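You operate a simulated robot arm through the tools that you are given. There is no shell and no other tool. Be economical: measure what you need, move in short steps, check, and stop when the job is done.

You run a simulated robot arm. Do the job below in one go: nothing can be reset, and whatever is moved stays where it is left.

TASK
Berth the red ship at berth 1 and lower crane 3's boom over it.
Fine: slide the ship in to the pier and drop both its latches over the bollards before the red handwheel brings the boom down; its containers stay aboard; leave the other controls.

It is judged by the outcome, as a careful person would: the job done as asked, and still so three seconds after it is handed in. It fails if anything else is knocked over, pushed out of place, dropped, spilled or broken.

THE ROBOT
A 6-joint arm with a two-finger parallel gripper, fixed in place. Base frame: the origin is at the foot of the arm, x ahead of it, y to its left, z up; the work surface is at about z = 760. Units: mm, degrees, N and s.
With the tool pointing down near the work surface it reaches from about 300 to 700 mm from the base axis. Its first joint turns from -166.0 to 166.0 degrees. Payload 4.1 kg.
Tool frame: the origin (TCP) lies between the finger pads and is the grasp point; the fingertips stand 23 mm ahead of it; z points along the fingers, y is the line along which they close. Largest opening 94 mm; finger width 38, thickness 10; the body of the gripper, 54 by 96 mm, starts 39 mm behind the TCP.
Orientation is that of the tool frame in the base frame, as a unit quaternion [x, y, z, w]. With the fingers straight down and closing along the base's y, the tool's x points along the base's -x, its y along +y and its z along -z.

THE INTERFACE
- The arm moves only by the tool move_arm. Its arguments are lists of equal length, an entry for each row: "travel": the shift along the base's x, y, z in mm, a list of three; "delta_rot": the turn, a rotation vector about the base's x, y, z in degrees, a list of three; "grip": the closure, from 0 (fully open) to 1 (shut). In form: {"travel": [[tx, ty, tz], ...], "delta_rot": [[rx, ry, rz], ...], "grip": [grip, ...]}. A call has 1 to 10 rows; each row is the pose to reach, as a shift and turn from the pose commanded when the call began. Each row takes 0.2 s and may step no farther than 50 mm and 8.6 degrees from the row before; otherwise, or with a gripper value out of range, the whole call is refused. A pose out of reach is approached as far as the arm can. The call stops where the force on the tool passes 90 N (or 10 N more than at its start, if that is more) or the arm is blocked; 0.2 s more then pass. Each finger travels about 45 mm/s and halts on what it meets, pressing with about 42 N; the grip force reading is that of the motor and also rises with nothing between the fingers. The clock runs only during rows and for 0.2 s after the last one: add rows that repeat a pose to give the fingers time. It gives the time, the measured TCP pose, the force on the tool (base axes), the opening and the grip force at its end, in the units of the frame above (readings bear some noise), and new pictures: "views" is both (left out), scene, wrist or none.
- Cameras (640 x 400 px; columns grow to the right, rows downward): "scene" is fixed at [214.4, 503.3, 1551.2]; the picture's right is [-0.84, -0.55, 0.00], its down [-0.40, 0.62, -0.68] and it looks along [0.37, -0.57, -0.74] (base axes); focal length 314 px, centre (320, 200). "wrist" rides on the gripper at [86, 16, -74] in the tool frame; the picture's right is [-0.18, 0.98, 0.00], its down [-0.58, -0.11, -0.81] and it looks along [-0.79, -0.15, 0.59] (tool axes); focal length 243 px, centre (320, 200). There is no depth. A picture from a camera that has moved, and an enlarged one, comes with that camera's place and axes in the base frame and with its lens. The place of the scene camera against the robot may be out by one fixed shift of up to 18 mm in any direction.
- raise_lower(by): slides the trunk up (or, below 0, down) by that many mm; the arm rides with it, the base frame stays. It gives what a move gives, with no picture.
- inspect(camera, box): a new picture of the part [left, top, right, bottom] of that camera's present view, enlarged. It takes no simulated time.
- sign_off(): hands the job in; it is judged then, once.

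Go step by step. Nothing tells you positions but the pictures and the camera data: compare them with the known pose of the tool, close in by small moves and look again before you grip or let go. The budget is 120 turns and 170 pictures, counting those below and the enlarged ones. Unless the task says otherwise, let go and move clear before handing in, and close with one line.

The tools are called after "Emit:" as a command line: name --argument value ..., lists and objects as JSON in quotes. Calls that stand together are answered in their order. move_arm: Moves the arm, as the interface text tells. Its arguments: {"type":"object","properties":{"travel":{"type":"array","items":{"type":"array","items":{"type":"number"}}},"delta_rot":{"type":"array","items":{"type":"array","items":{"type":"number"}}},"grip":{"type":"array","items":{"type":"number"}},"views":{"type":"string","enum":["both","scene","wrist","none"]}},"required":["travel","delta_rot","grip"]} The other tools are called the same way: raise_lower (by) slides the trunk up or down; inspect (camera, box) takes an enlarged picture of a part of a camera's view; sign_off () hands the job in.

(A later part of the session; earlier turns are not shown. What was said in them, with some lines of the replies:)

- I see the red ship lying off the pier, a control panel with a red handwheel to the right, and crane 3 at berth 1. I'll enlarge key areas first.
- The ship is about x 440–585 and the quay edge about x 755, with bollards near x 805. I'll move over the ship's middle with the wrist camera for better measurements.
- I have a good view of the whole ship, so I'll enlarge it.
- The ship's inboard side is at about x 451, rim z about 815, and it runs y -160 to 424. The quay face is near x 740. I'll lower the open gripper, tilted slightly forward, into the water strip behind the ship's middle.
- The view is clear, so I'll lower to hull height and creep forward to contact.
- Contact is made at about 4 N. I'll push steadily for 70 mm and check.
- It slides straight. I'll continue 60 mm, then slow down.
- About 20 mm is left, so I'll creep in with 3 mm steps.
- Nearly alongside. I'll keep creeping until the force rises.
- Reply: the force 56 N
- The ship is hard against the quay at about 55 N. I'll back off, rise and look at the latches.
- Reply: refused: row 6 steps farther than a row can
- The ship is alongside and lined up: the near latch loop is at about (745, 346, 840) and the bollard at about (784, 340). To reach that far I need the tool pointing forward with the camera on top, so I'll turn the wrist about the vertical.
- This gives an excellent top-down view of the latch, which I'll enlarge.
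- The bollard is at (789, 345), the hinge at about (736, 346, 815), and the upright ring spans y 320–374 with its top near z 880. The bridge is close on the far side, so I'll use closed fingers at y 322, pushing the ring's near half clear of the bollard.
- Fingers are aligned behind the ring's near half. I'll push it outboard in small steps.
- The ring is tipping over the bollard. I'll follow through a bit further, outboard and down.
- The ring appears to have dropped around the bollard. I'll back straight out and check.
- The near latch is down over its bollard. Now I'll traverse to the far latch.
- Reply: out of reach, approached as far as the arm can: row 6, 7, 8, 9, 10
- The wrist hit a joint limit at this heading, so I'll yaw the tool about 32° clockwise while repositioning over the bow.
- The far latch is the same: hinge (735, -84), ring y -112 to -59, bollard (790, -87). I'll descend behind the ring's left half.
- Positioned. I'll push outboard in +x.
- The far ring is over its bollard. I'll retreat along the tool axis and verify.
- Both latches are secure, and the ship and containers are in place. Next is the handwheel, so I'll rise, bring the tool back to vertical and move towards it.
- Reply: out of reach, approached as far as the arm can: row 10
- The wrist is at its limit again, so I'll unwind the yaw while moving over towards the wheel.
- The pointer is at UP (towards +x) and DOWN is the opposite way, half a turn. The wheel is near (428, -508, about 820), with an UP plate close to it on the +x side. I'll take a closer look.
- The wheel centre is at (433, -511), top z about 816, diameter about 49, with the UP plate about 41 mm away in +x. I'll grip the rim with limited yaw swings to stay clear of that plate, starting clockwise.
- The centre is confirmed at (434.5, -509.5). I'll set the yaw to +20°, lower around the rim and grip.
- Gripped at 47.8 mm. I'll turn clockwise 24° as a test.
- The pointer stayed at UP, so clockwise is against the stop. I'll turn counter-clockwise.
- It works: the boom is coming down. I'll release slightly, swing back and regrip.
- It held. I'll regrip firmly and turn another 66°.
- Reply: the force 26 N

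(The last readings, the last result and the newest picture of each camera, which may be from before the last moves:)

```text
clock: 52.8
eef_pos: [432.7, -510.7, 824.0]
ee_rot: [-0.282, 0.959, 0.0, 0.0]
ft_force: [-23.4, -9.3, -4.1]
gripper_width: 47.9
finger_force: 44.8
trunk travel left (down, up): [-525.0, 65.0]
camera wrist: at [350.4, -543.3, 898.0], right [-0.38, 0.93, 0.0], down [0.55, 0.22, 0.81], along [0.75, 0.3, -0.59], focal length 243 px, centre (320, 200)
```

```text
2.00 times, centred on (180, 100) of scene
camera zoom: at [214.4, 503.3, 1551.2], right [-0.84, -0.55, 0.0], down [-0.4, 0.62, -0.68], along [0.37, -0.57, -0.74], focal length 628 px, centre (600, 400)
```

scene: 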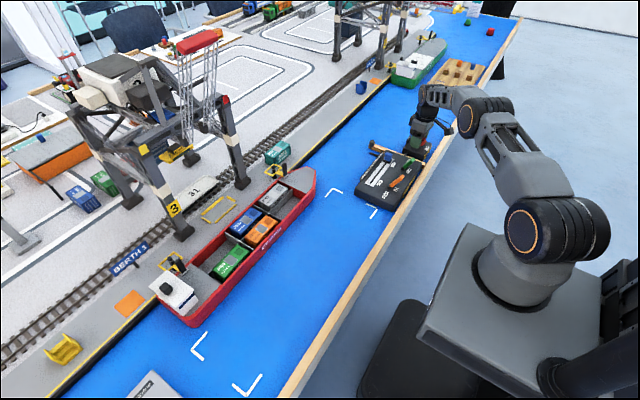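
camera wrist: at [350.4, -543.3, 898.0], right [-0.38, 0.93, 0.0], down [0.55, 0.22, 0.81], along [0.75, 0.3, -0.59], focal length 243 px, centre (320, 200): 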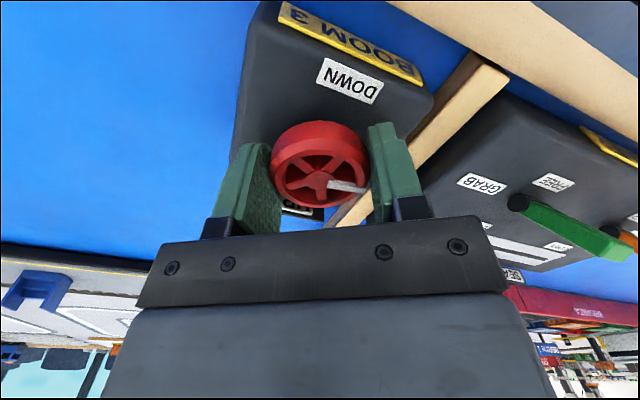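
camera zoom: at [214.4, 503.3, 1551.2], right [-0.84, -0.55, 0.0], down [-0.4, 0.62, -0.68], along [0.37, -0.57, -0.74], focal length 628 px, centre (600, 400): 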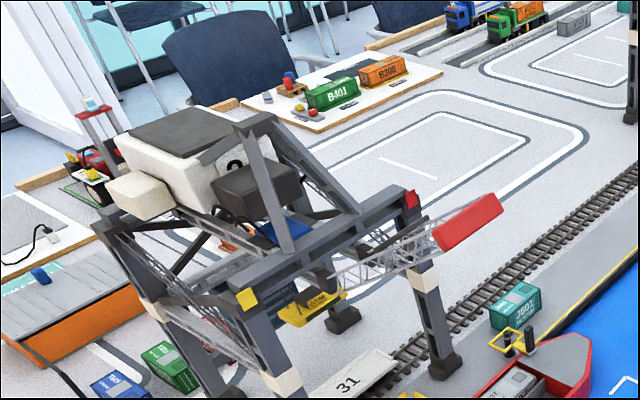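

The boom is well on the way down. I'll regrip again, re-centring by 1–2 mm.

Emit:
move_arm --travel '[[0, 0, 0], [1, 0, 0], [1, 0, 0], [1, 0, 0], [1, 0, 0], [1, 0, 0], [1, 0, 0], [1, 0, 0], [1, 0, 0], [1, 0, 0]]' --delta_rot '[[0, 0, 0], [0, 0, -8], [0, 0, -16], [0, 0, -24], [0, 0, -32], [0, 0, -40], [0, 0, -48], [0, 0, -56], [0, 0, -64], [0, 0, -64]]' --grip '[0.4, 0.4, 0.4, 0.4, 0.4, 0.4, 0.4, 0.4, 0.4, 0.6]' --views "wrist"

Emit:
inspect --camera "scene" --box '[60, 0, 300, 200]'

```text
clock: 55.0
eef_pos: [433.8, -510.6, 822.4]
ee_rot: [0.272, 0.962, -0.002, 0.0]
ft_force: [-8.1, -11.3, -0.3]
gripper_width: 47.0
finger_force: 30.3
trunk travel left (down, up): [-525.0, 65.0]
camera wrist: at [367.8, -452.0, 899.2], right [0.67, 0.74, 0.0], down [0.44, -0.39, 0.81], along [0.6, -0.54, -0.59], focal length 243 px, centre (320, 200)
```

wrist: 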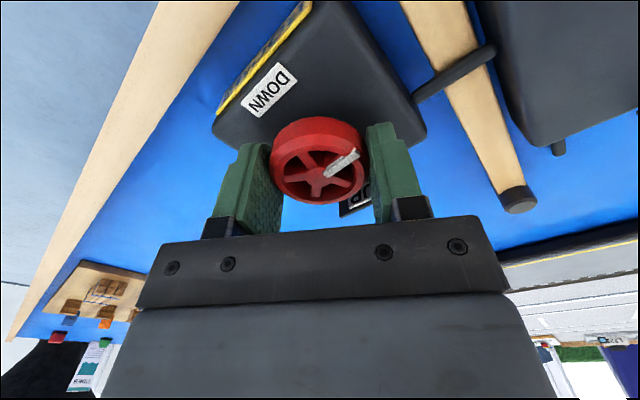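

```text
2.00 times, centred on (180, 100) of scene
camera zoom: at [214.4, 503.3, 1551.2], right [-0.84, -0.55, 0.0], down [-0.4, 0.62, -0.68], along [0.37, -0.57, -0.74], focal length 628 px, centre (600, 400)
```

zoom: 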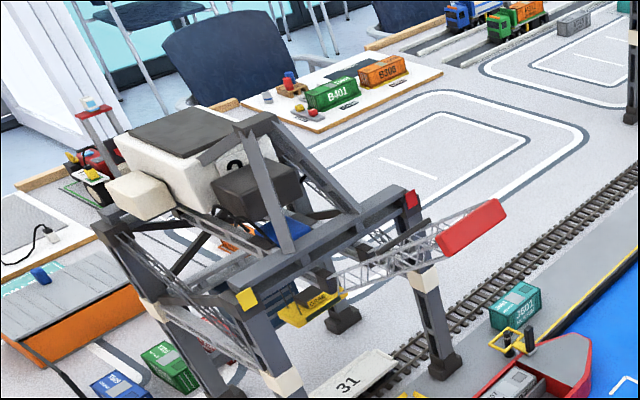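

Emit:
move_arm --travel '[[0, 0, 0], [0, 0, 0], [0, 0, 0], [0, 0, 0], [0, 0, 0], [0, 0, 0], [0, 0, 0], [0, 0, 0], [0, 0, 0]]' --delta_rot '[[0, 0, 0], [0, 0, 8], [0, 0, 16], [0, 0, 24], [0, 0, 32], [0, 0, 40], [0, 0, 48], [0, 0, 56], [0, 0, 64]]' --grip '[0.65, 0.65, 0.65, 0.65, 0.65, 0.65, 0.65, 0.65, 0.65]' --views "wrist"

Emit:
inspect --camera "scene" --box '[60, 20, 340, 320]'

```text
clock: 57.0
eef_pos: [433.0, -507.7, 825.7]
ee_rot: [-0.283, 0.959, -0.002, 0.001]
ft_force: [-19.8, -8.0, 10.0]
gripper_width: 47.1
finger_force: 44.7
trunk travel left (down, up): [-525.0, 65.0]
camera wrist: at [351.6, -542.4, 899.2], right [-0.38, 0.93, 0.0], down [0.54, 0.23, 0.81], along [0.75, 0.3, -0.59], focal length 243 px, centre (320, 200)
```

wrist: 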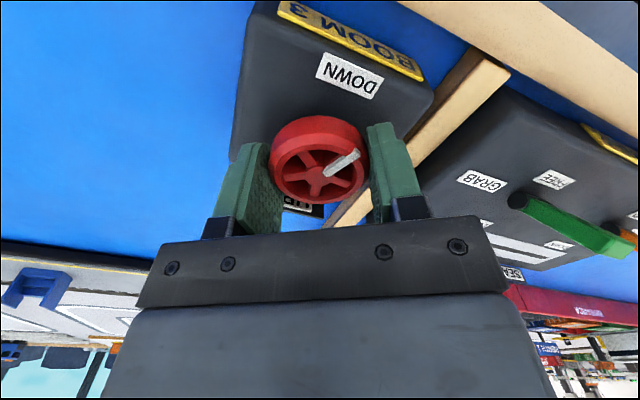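

```text
1.33 times, centred on (200, 170) of scene
camera zoom: at [214.4, 503.3, 1551.2], right [-0.84, -0.55, 0.0], down [-0.4, 0.62, -0.68], along [0.37, -0.57, -0.74], focal length 419 px, centre (480, 240)
```

zoom: 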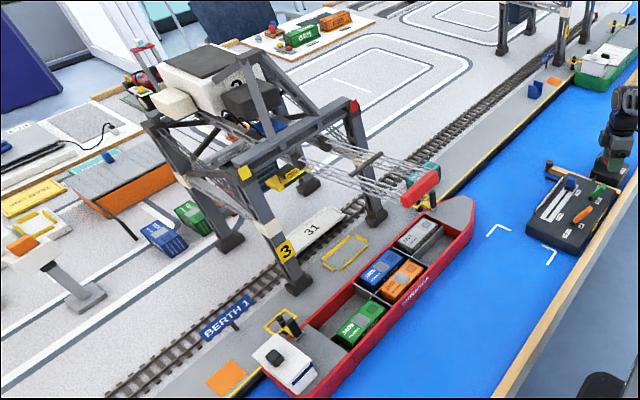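

The boom is nearly down; the pointer has some 40° left. One more regrip.

Emit:
move_arm --travel '[[0, 0, 0], [1, 0, 0], [1, -1, 0], [1, -1, 0], [1, -1, 0], [1, -1, 0], [1, -1, 0], [1, -1, 0], [1, -1, 0], [1, -1, 0]]' --delta_rot '[[0, 0, 0], [0, 0, -8], [0, 0, -16], [0, 0, -24], [0, 0, -32], [0, 0, -40], [0, 0, -48], [0, 0, -56], [0, 0, -64], [0, 0, -64]]' --grip '[0.4, 0.4, 0.4, 0.4, 0.4, 0.4, 0.4, 0.4, 0.4, 0.6]' --views "wrist"

Emit:
inspect --camera "wrist" --box '[160, 60, 480, 260]'

```text
clock: 59.2
eef_pos: [434.0, -512.8, 824.6]
ee_rot: [0.271, 0.963, -0.002, 0.001]
ft_force: [-5.0, -12.0, -1.6]
gripper_width: 47.8
finger_force: 30.5
trunk travel left (down, up): [-525.0, 65.0]
camera wrist: at [369.1, -452.9, 898.8], right [0.67, 0.74, 0.0], down [0.44, -0.39, 0.81], along [0.6, -0.54, -0.59], focal length 243 px, centre (320, 200)
```

wrist: 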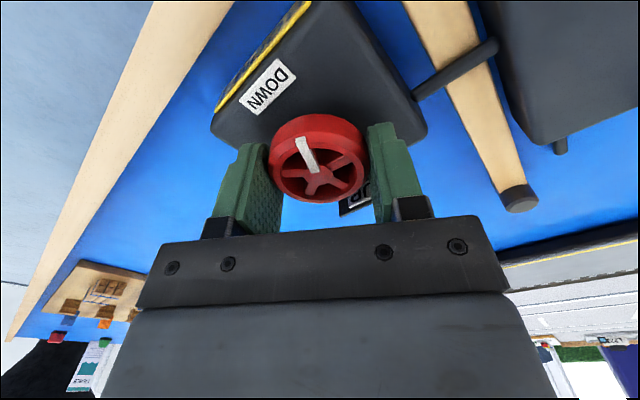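

```text
2.00 times, centred on (320, 160) of wrist
camera zoom: at [369.1, -452.9, 898.8], right [0.67, 0.74, 0.0], down [0.44, -0.39, 0.81], along [0.6, -0.54, -0.59], focal length 485 px, centre (320, 280)
```

zoom: 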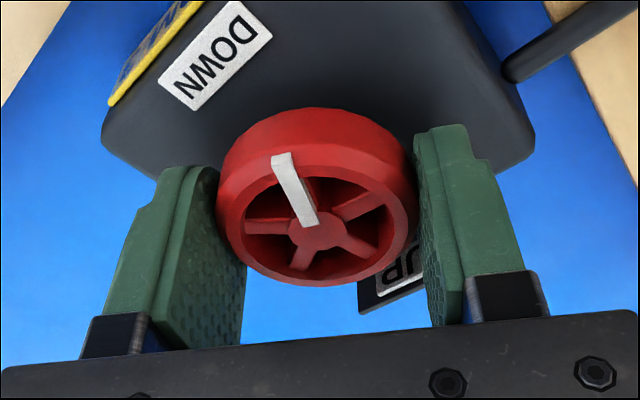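

Emit:
move_arm --travel '[[0, 0, 0], [0, 0, 0], [0, 0, 0], [0, 0, 0], [0, 0, 0], [0, 0, 0]]' --delta_rot '[[0, 0, 0], [0, 0, 6], [0, 0, 12], [0, 0, 18], [0, 0, 24], [0, 0, 30]]' --grip '[0.65, 0.65, 0.65, 0.65, 0.65, 0.65]' --views "wrist"

Emit:
inspect --camera "wrist" --box '[160, 60, 480, 260]'

Emit:
inspect --camera "scene" --box '[120, 60, 340, 320]'

```text
clock: 60.6
eef_pos: [437.8, -509.8, 824.2]
ee_rot: [0.01, 1.0, -0.001, 0.002]
ft_force: [-5.7, -14.6, 2.2]
gripper_width: 47.6
finger_force: 44.9
trunk travel left (down, up): [-525.0, 65.0]
camera wrist: at [350.9, -492.4, 898.8], right [0.2, 0.98, 0.0], down [0.58, -0.12, 0.81], along [0.79, -0.17, -0.59], focal length 243 px, centre (320, 200)
```

wrist: 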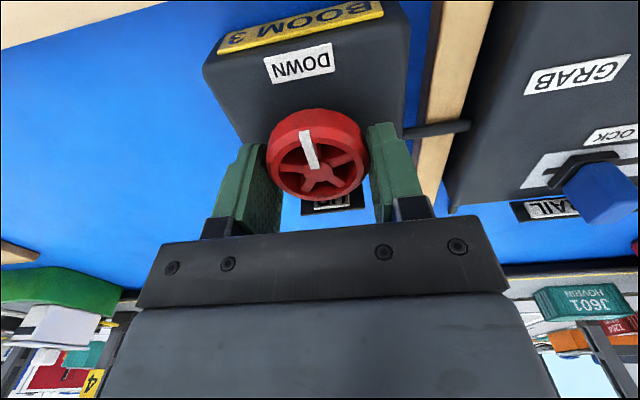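

```text
2.00 times, centred on (320, 160) of wrist
camera zoom: at [350.9, -492.4, 898.8], right [0.2, 0.98, 0.0], down [0.58, -0.12, 0.81], along [0.79, -0.17, -0.59], focal length 485 px, centre (320, 280)
```

zoom: 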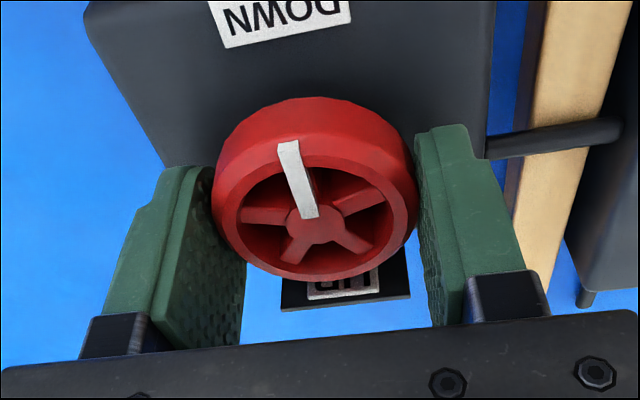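

```text
1.54 times, centred on (230, 190) of scene
camera zoom: at [214.4, 503.3, 1551.2], right [-0.84, -0.55, 0.0], down [-0.4, 0.62, -0.68], along [0.37, -0.57, -0.74], focal length 483 px, centre (458, 215)
```

zoom: 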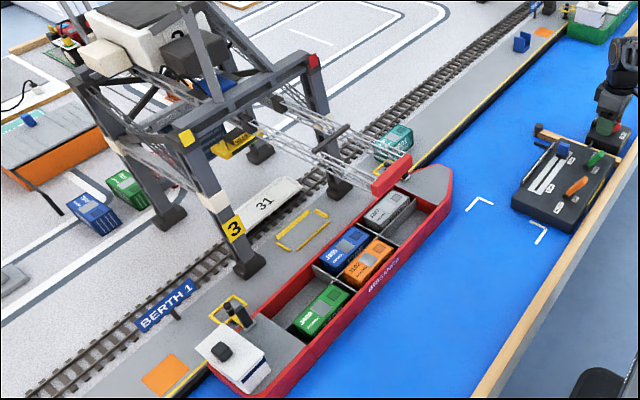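

The boom is almost level. I'll continue until the stop.

Emit:
move_arm --travel '[[0, 0, 0], [0, 0, 0], [0, 0, 0], [0, 0, 0]]' --delta_rot '[[0, 0, 6], [0, 0, 12], [0, 0, 18], [0, 0, 24]]' --grip '[0.65, 0.65, 0.65, 0.65]' --views "wrist"

Emit:
inspect --camera "wrist" --box '[160, 60, 480, 260]'

Emit:
inspect --camera "scene" --box '[120, 60, 340, 320]'

```text
clock: 61.6
eef_pos: [437.7, -508.4, 823.5]
ee_rot: [-0.198, 0.98, 0.0, 0.001]
ft_force: [0.5, 11.3, 4.6]
gripper_width: 47.9
finger_force: 45.1
trunk travel left (down, up): [-525.0, 65.0]
camera wrist: at [350.8, -526.7, 898.1], right [-0.21, 0.98, 0.0], down [0.58, 0.12, 0.81], along [0.79, 0.17, -0.59], focal length 243 px, centre (320, 200)
```

wrist: 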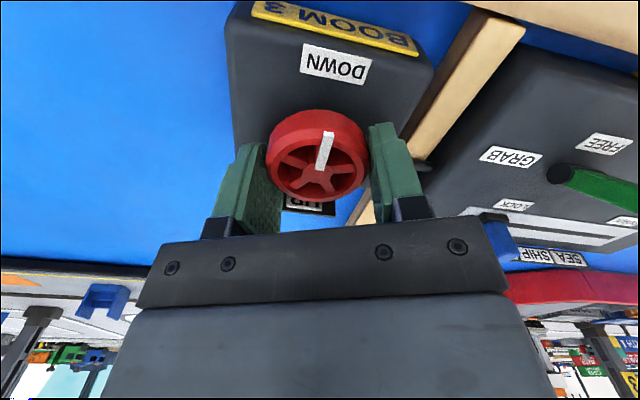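

```text
2.00 times, centred on (320, 160) of wrist
camera zoom: at [350.8, -526.7, 898.1], right [-0.21, 0.98, 0.0], down [0.58, 0.12, 0.81], along [0.79, 0.17, -0.59], focal length 485 px, centre (320, 280)
```

zoom: 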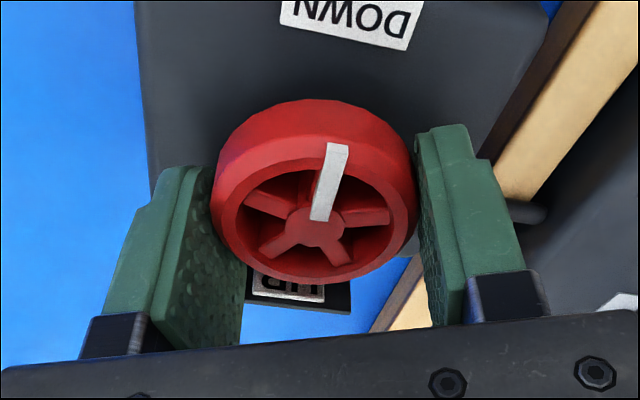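

```text
1.54 times, centred on (230, 190) of scene
camera zoom: at [214.4, 503.3, 1551.2], right [-0.84, -0.55, 0.0], down [-0.4, 0.62, -0.68], along [0.37, -0.57, -0.74], focal length 483 px, centre (458, 215)
```

zoom: 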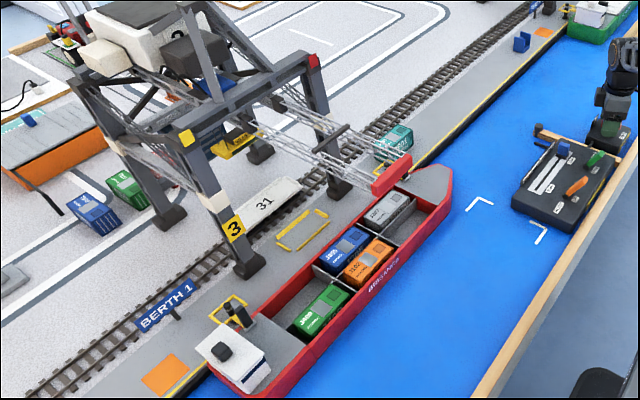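

The wheel is at its DOWN stop and the boom is level over the ship. I'll release gently and rise clear.

Emit:
move_arm --travel '[[0, 0, 0], [0, 0, 0], [0, 0, 20], [0, 0, 50], [0, 0, 90], [-20, 0, 130], [-40, 0, 160]]' --delta_rot '[[0, 0, 0], [0, 0, 0], [0, 0, 0], [0, 0, 0], [0, 0, 0], [0, 0, 0], [0, 0, 0]]' --grip '[0.38, 0.36, 0.36, 0.36, 0.2, 0, 0]' --views "both"

Emit:
inspect --camera "wrist" --box '[220, 20, 420, 160]'

Emit:
inspect --camera "scene" --box '[120, 60, 340, 320]'

Emit:
inspect --camera "scene" --box '[350, 110, 460, 220]'

```text
clock: 63.2
eef_pos: [394.6, -509.3, 985.9]
ee_rot: [-0.196, 0.981, 0.0, 0.002]
ft_force: [0.6, 0.4, 0.3]
gripper_width: 94.0
finger_force: 0.1
trunk travel left (down, up): [-525.0, 65.0]
camera wrist: at [308.9, -528.1, 1060.4], right [-0.21, 0.98, 0.0], down [0.58, 0.12, 0.81], along [0.79, 0.17, -0.59], focal length 243 px, centre (320, 200)
```

scene: 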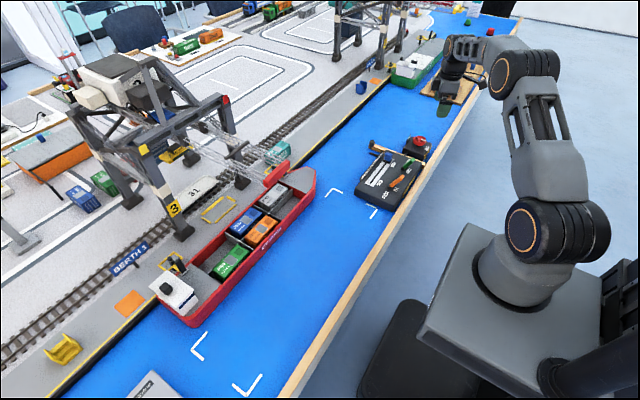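
wrist: 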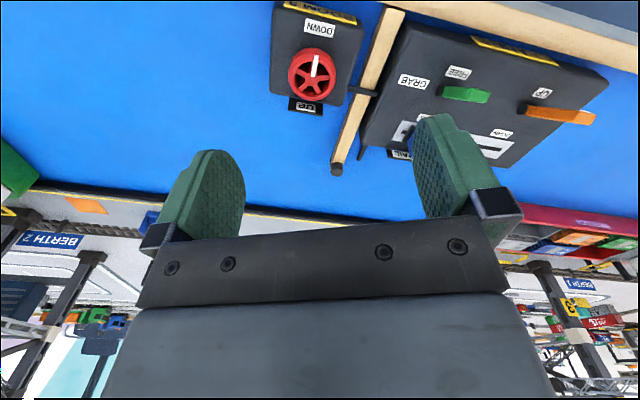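

```text
2.86 times, centred on (320, 90) of wrist
camera zoom: at [308.9, -528.1, 1060.4], right [-0.21, 0.98, 0.0], down [0.58, 0.12, 0.81], along [0.79, 0.17, -0.59], focal length 693 px, centre (320, 514)
```

zoom: 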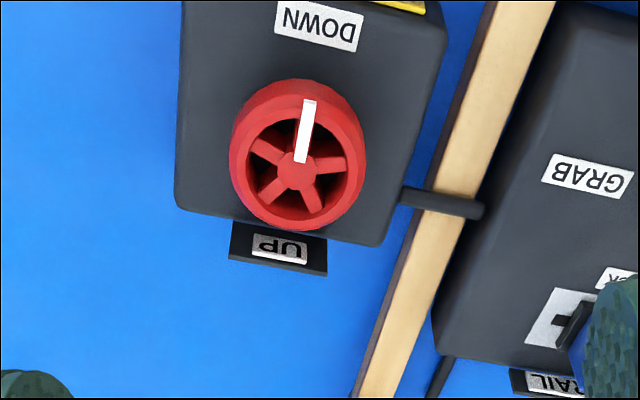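

```text
1.54 times, centred on (230, 190) of scene
camera zoom: at [214.4, 503.3, 1551.2], right [-0.84, -0.55, 0.0], down [-0.4, 0.62, -0.68], along [0.37, -0.57, -0.74], focal length 483 px, centre (458, 215)
```

zoom: 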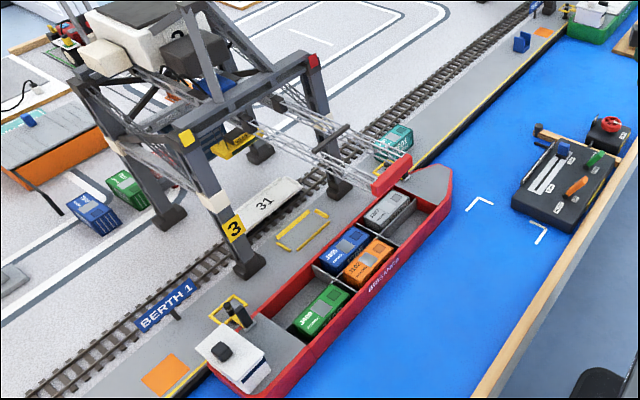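

```text
3.64 times, centred on (405, 165) of scene
camera zoom: at [214.4, 503.3, 1551.2], right [-0.84, -0.55, 0.0], down [-0.4, 0.62, -0.68], along [0.37, -0.57, -0.74], focal length 1142 px, centre (11, 327)
```

zoom: 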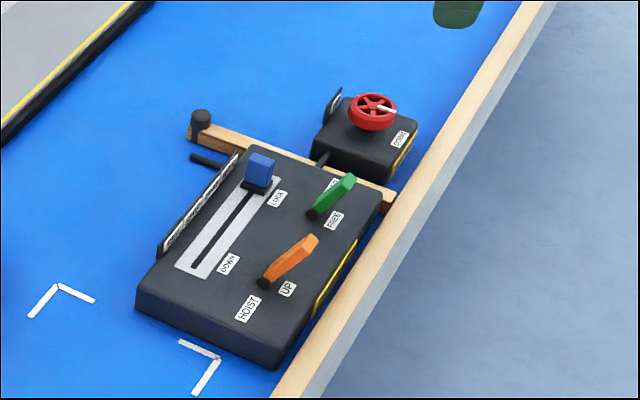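

The pointer sits at DOWN, the boom is lowered over the ship, both latches were seen down over their bollards, the containers are aboard and the other controls are untouched. The arm is clear, so I'm handing in.

Emit:
sign_off

```text
The job is handed in.
```

The red ship is berthed at berth 1 with both latches over the bollards and its containers still aboard. Crane 3's boom is lowered over it, and the other controls were left alone.
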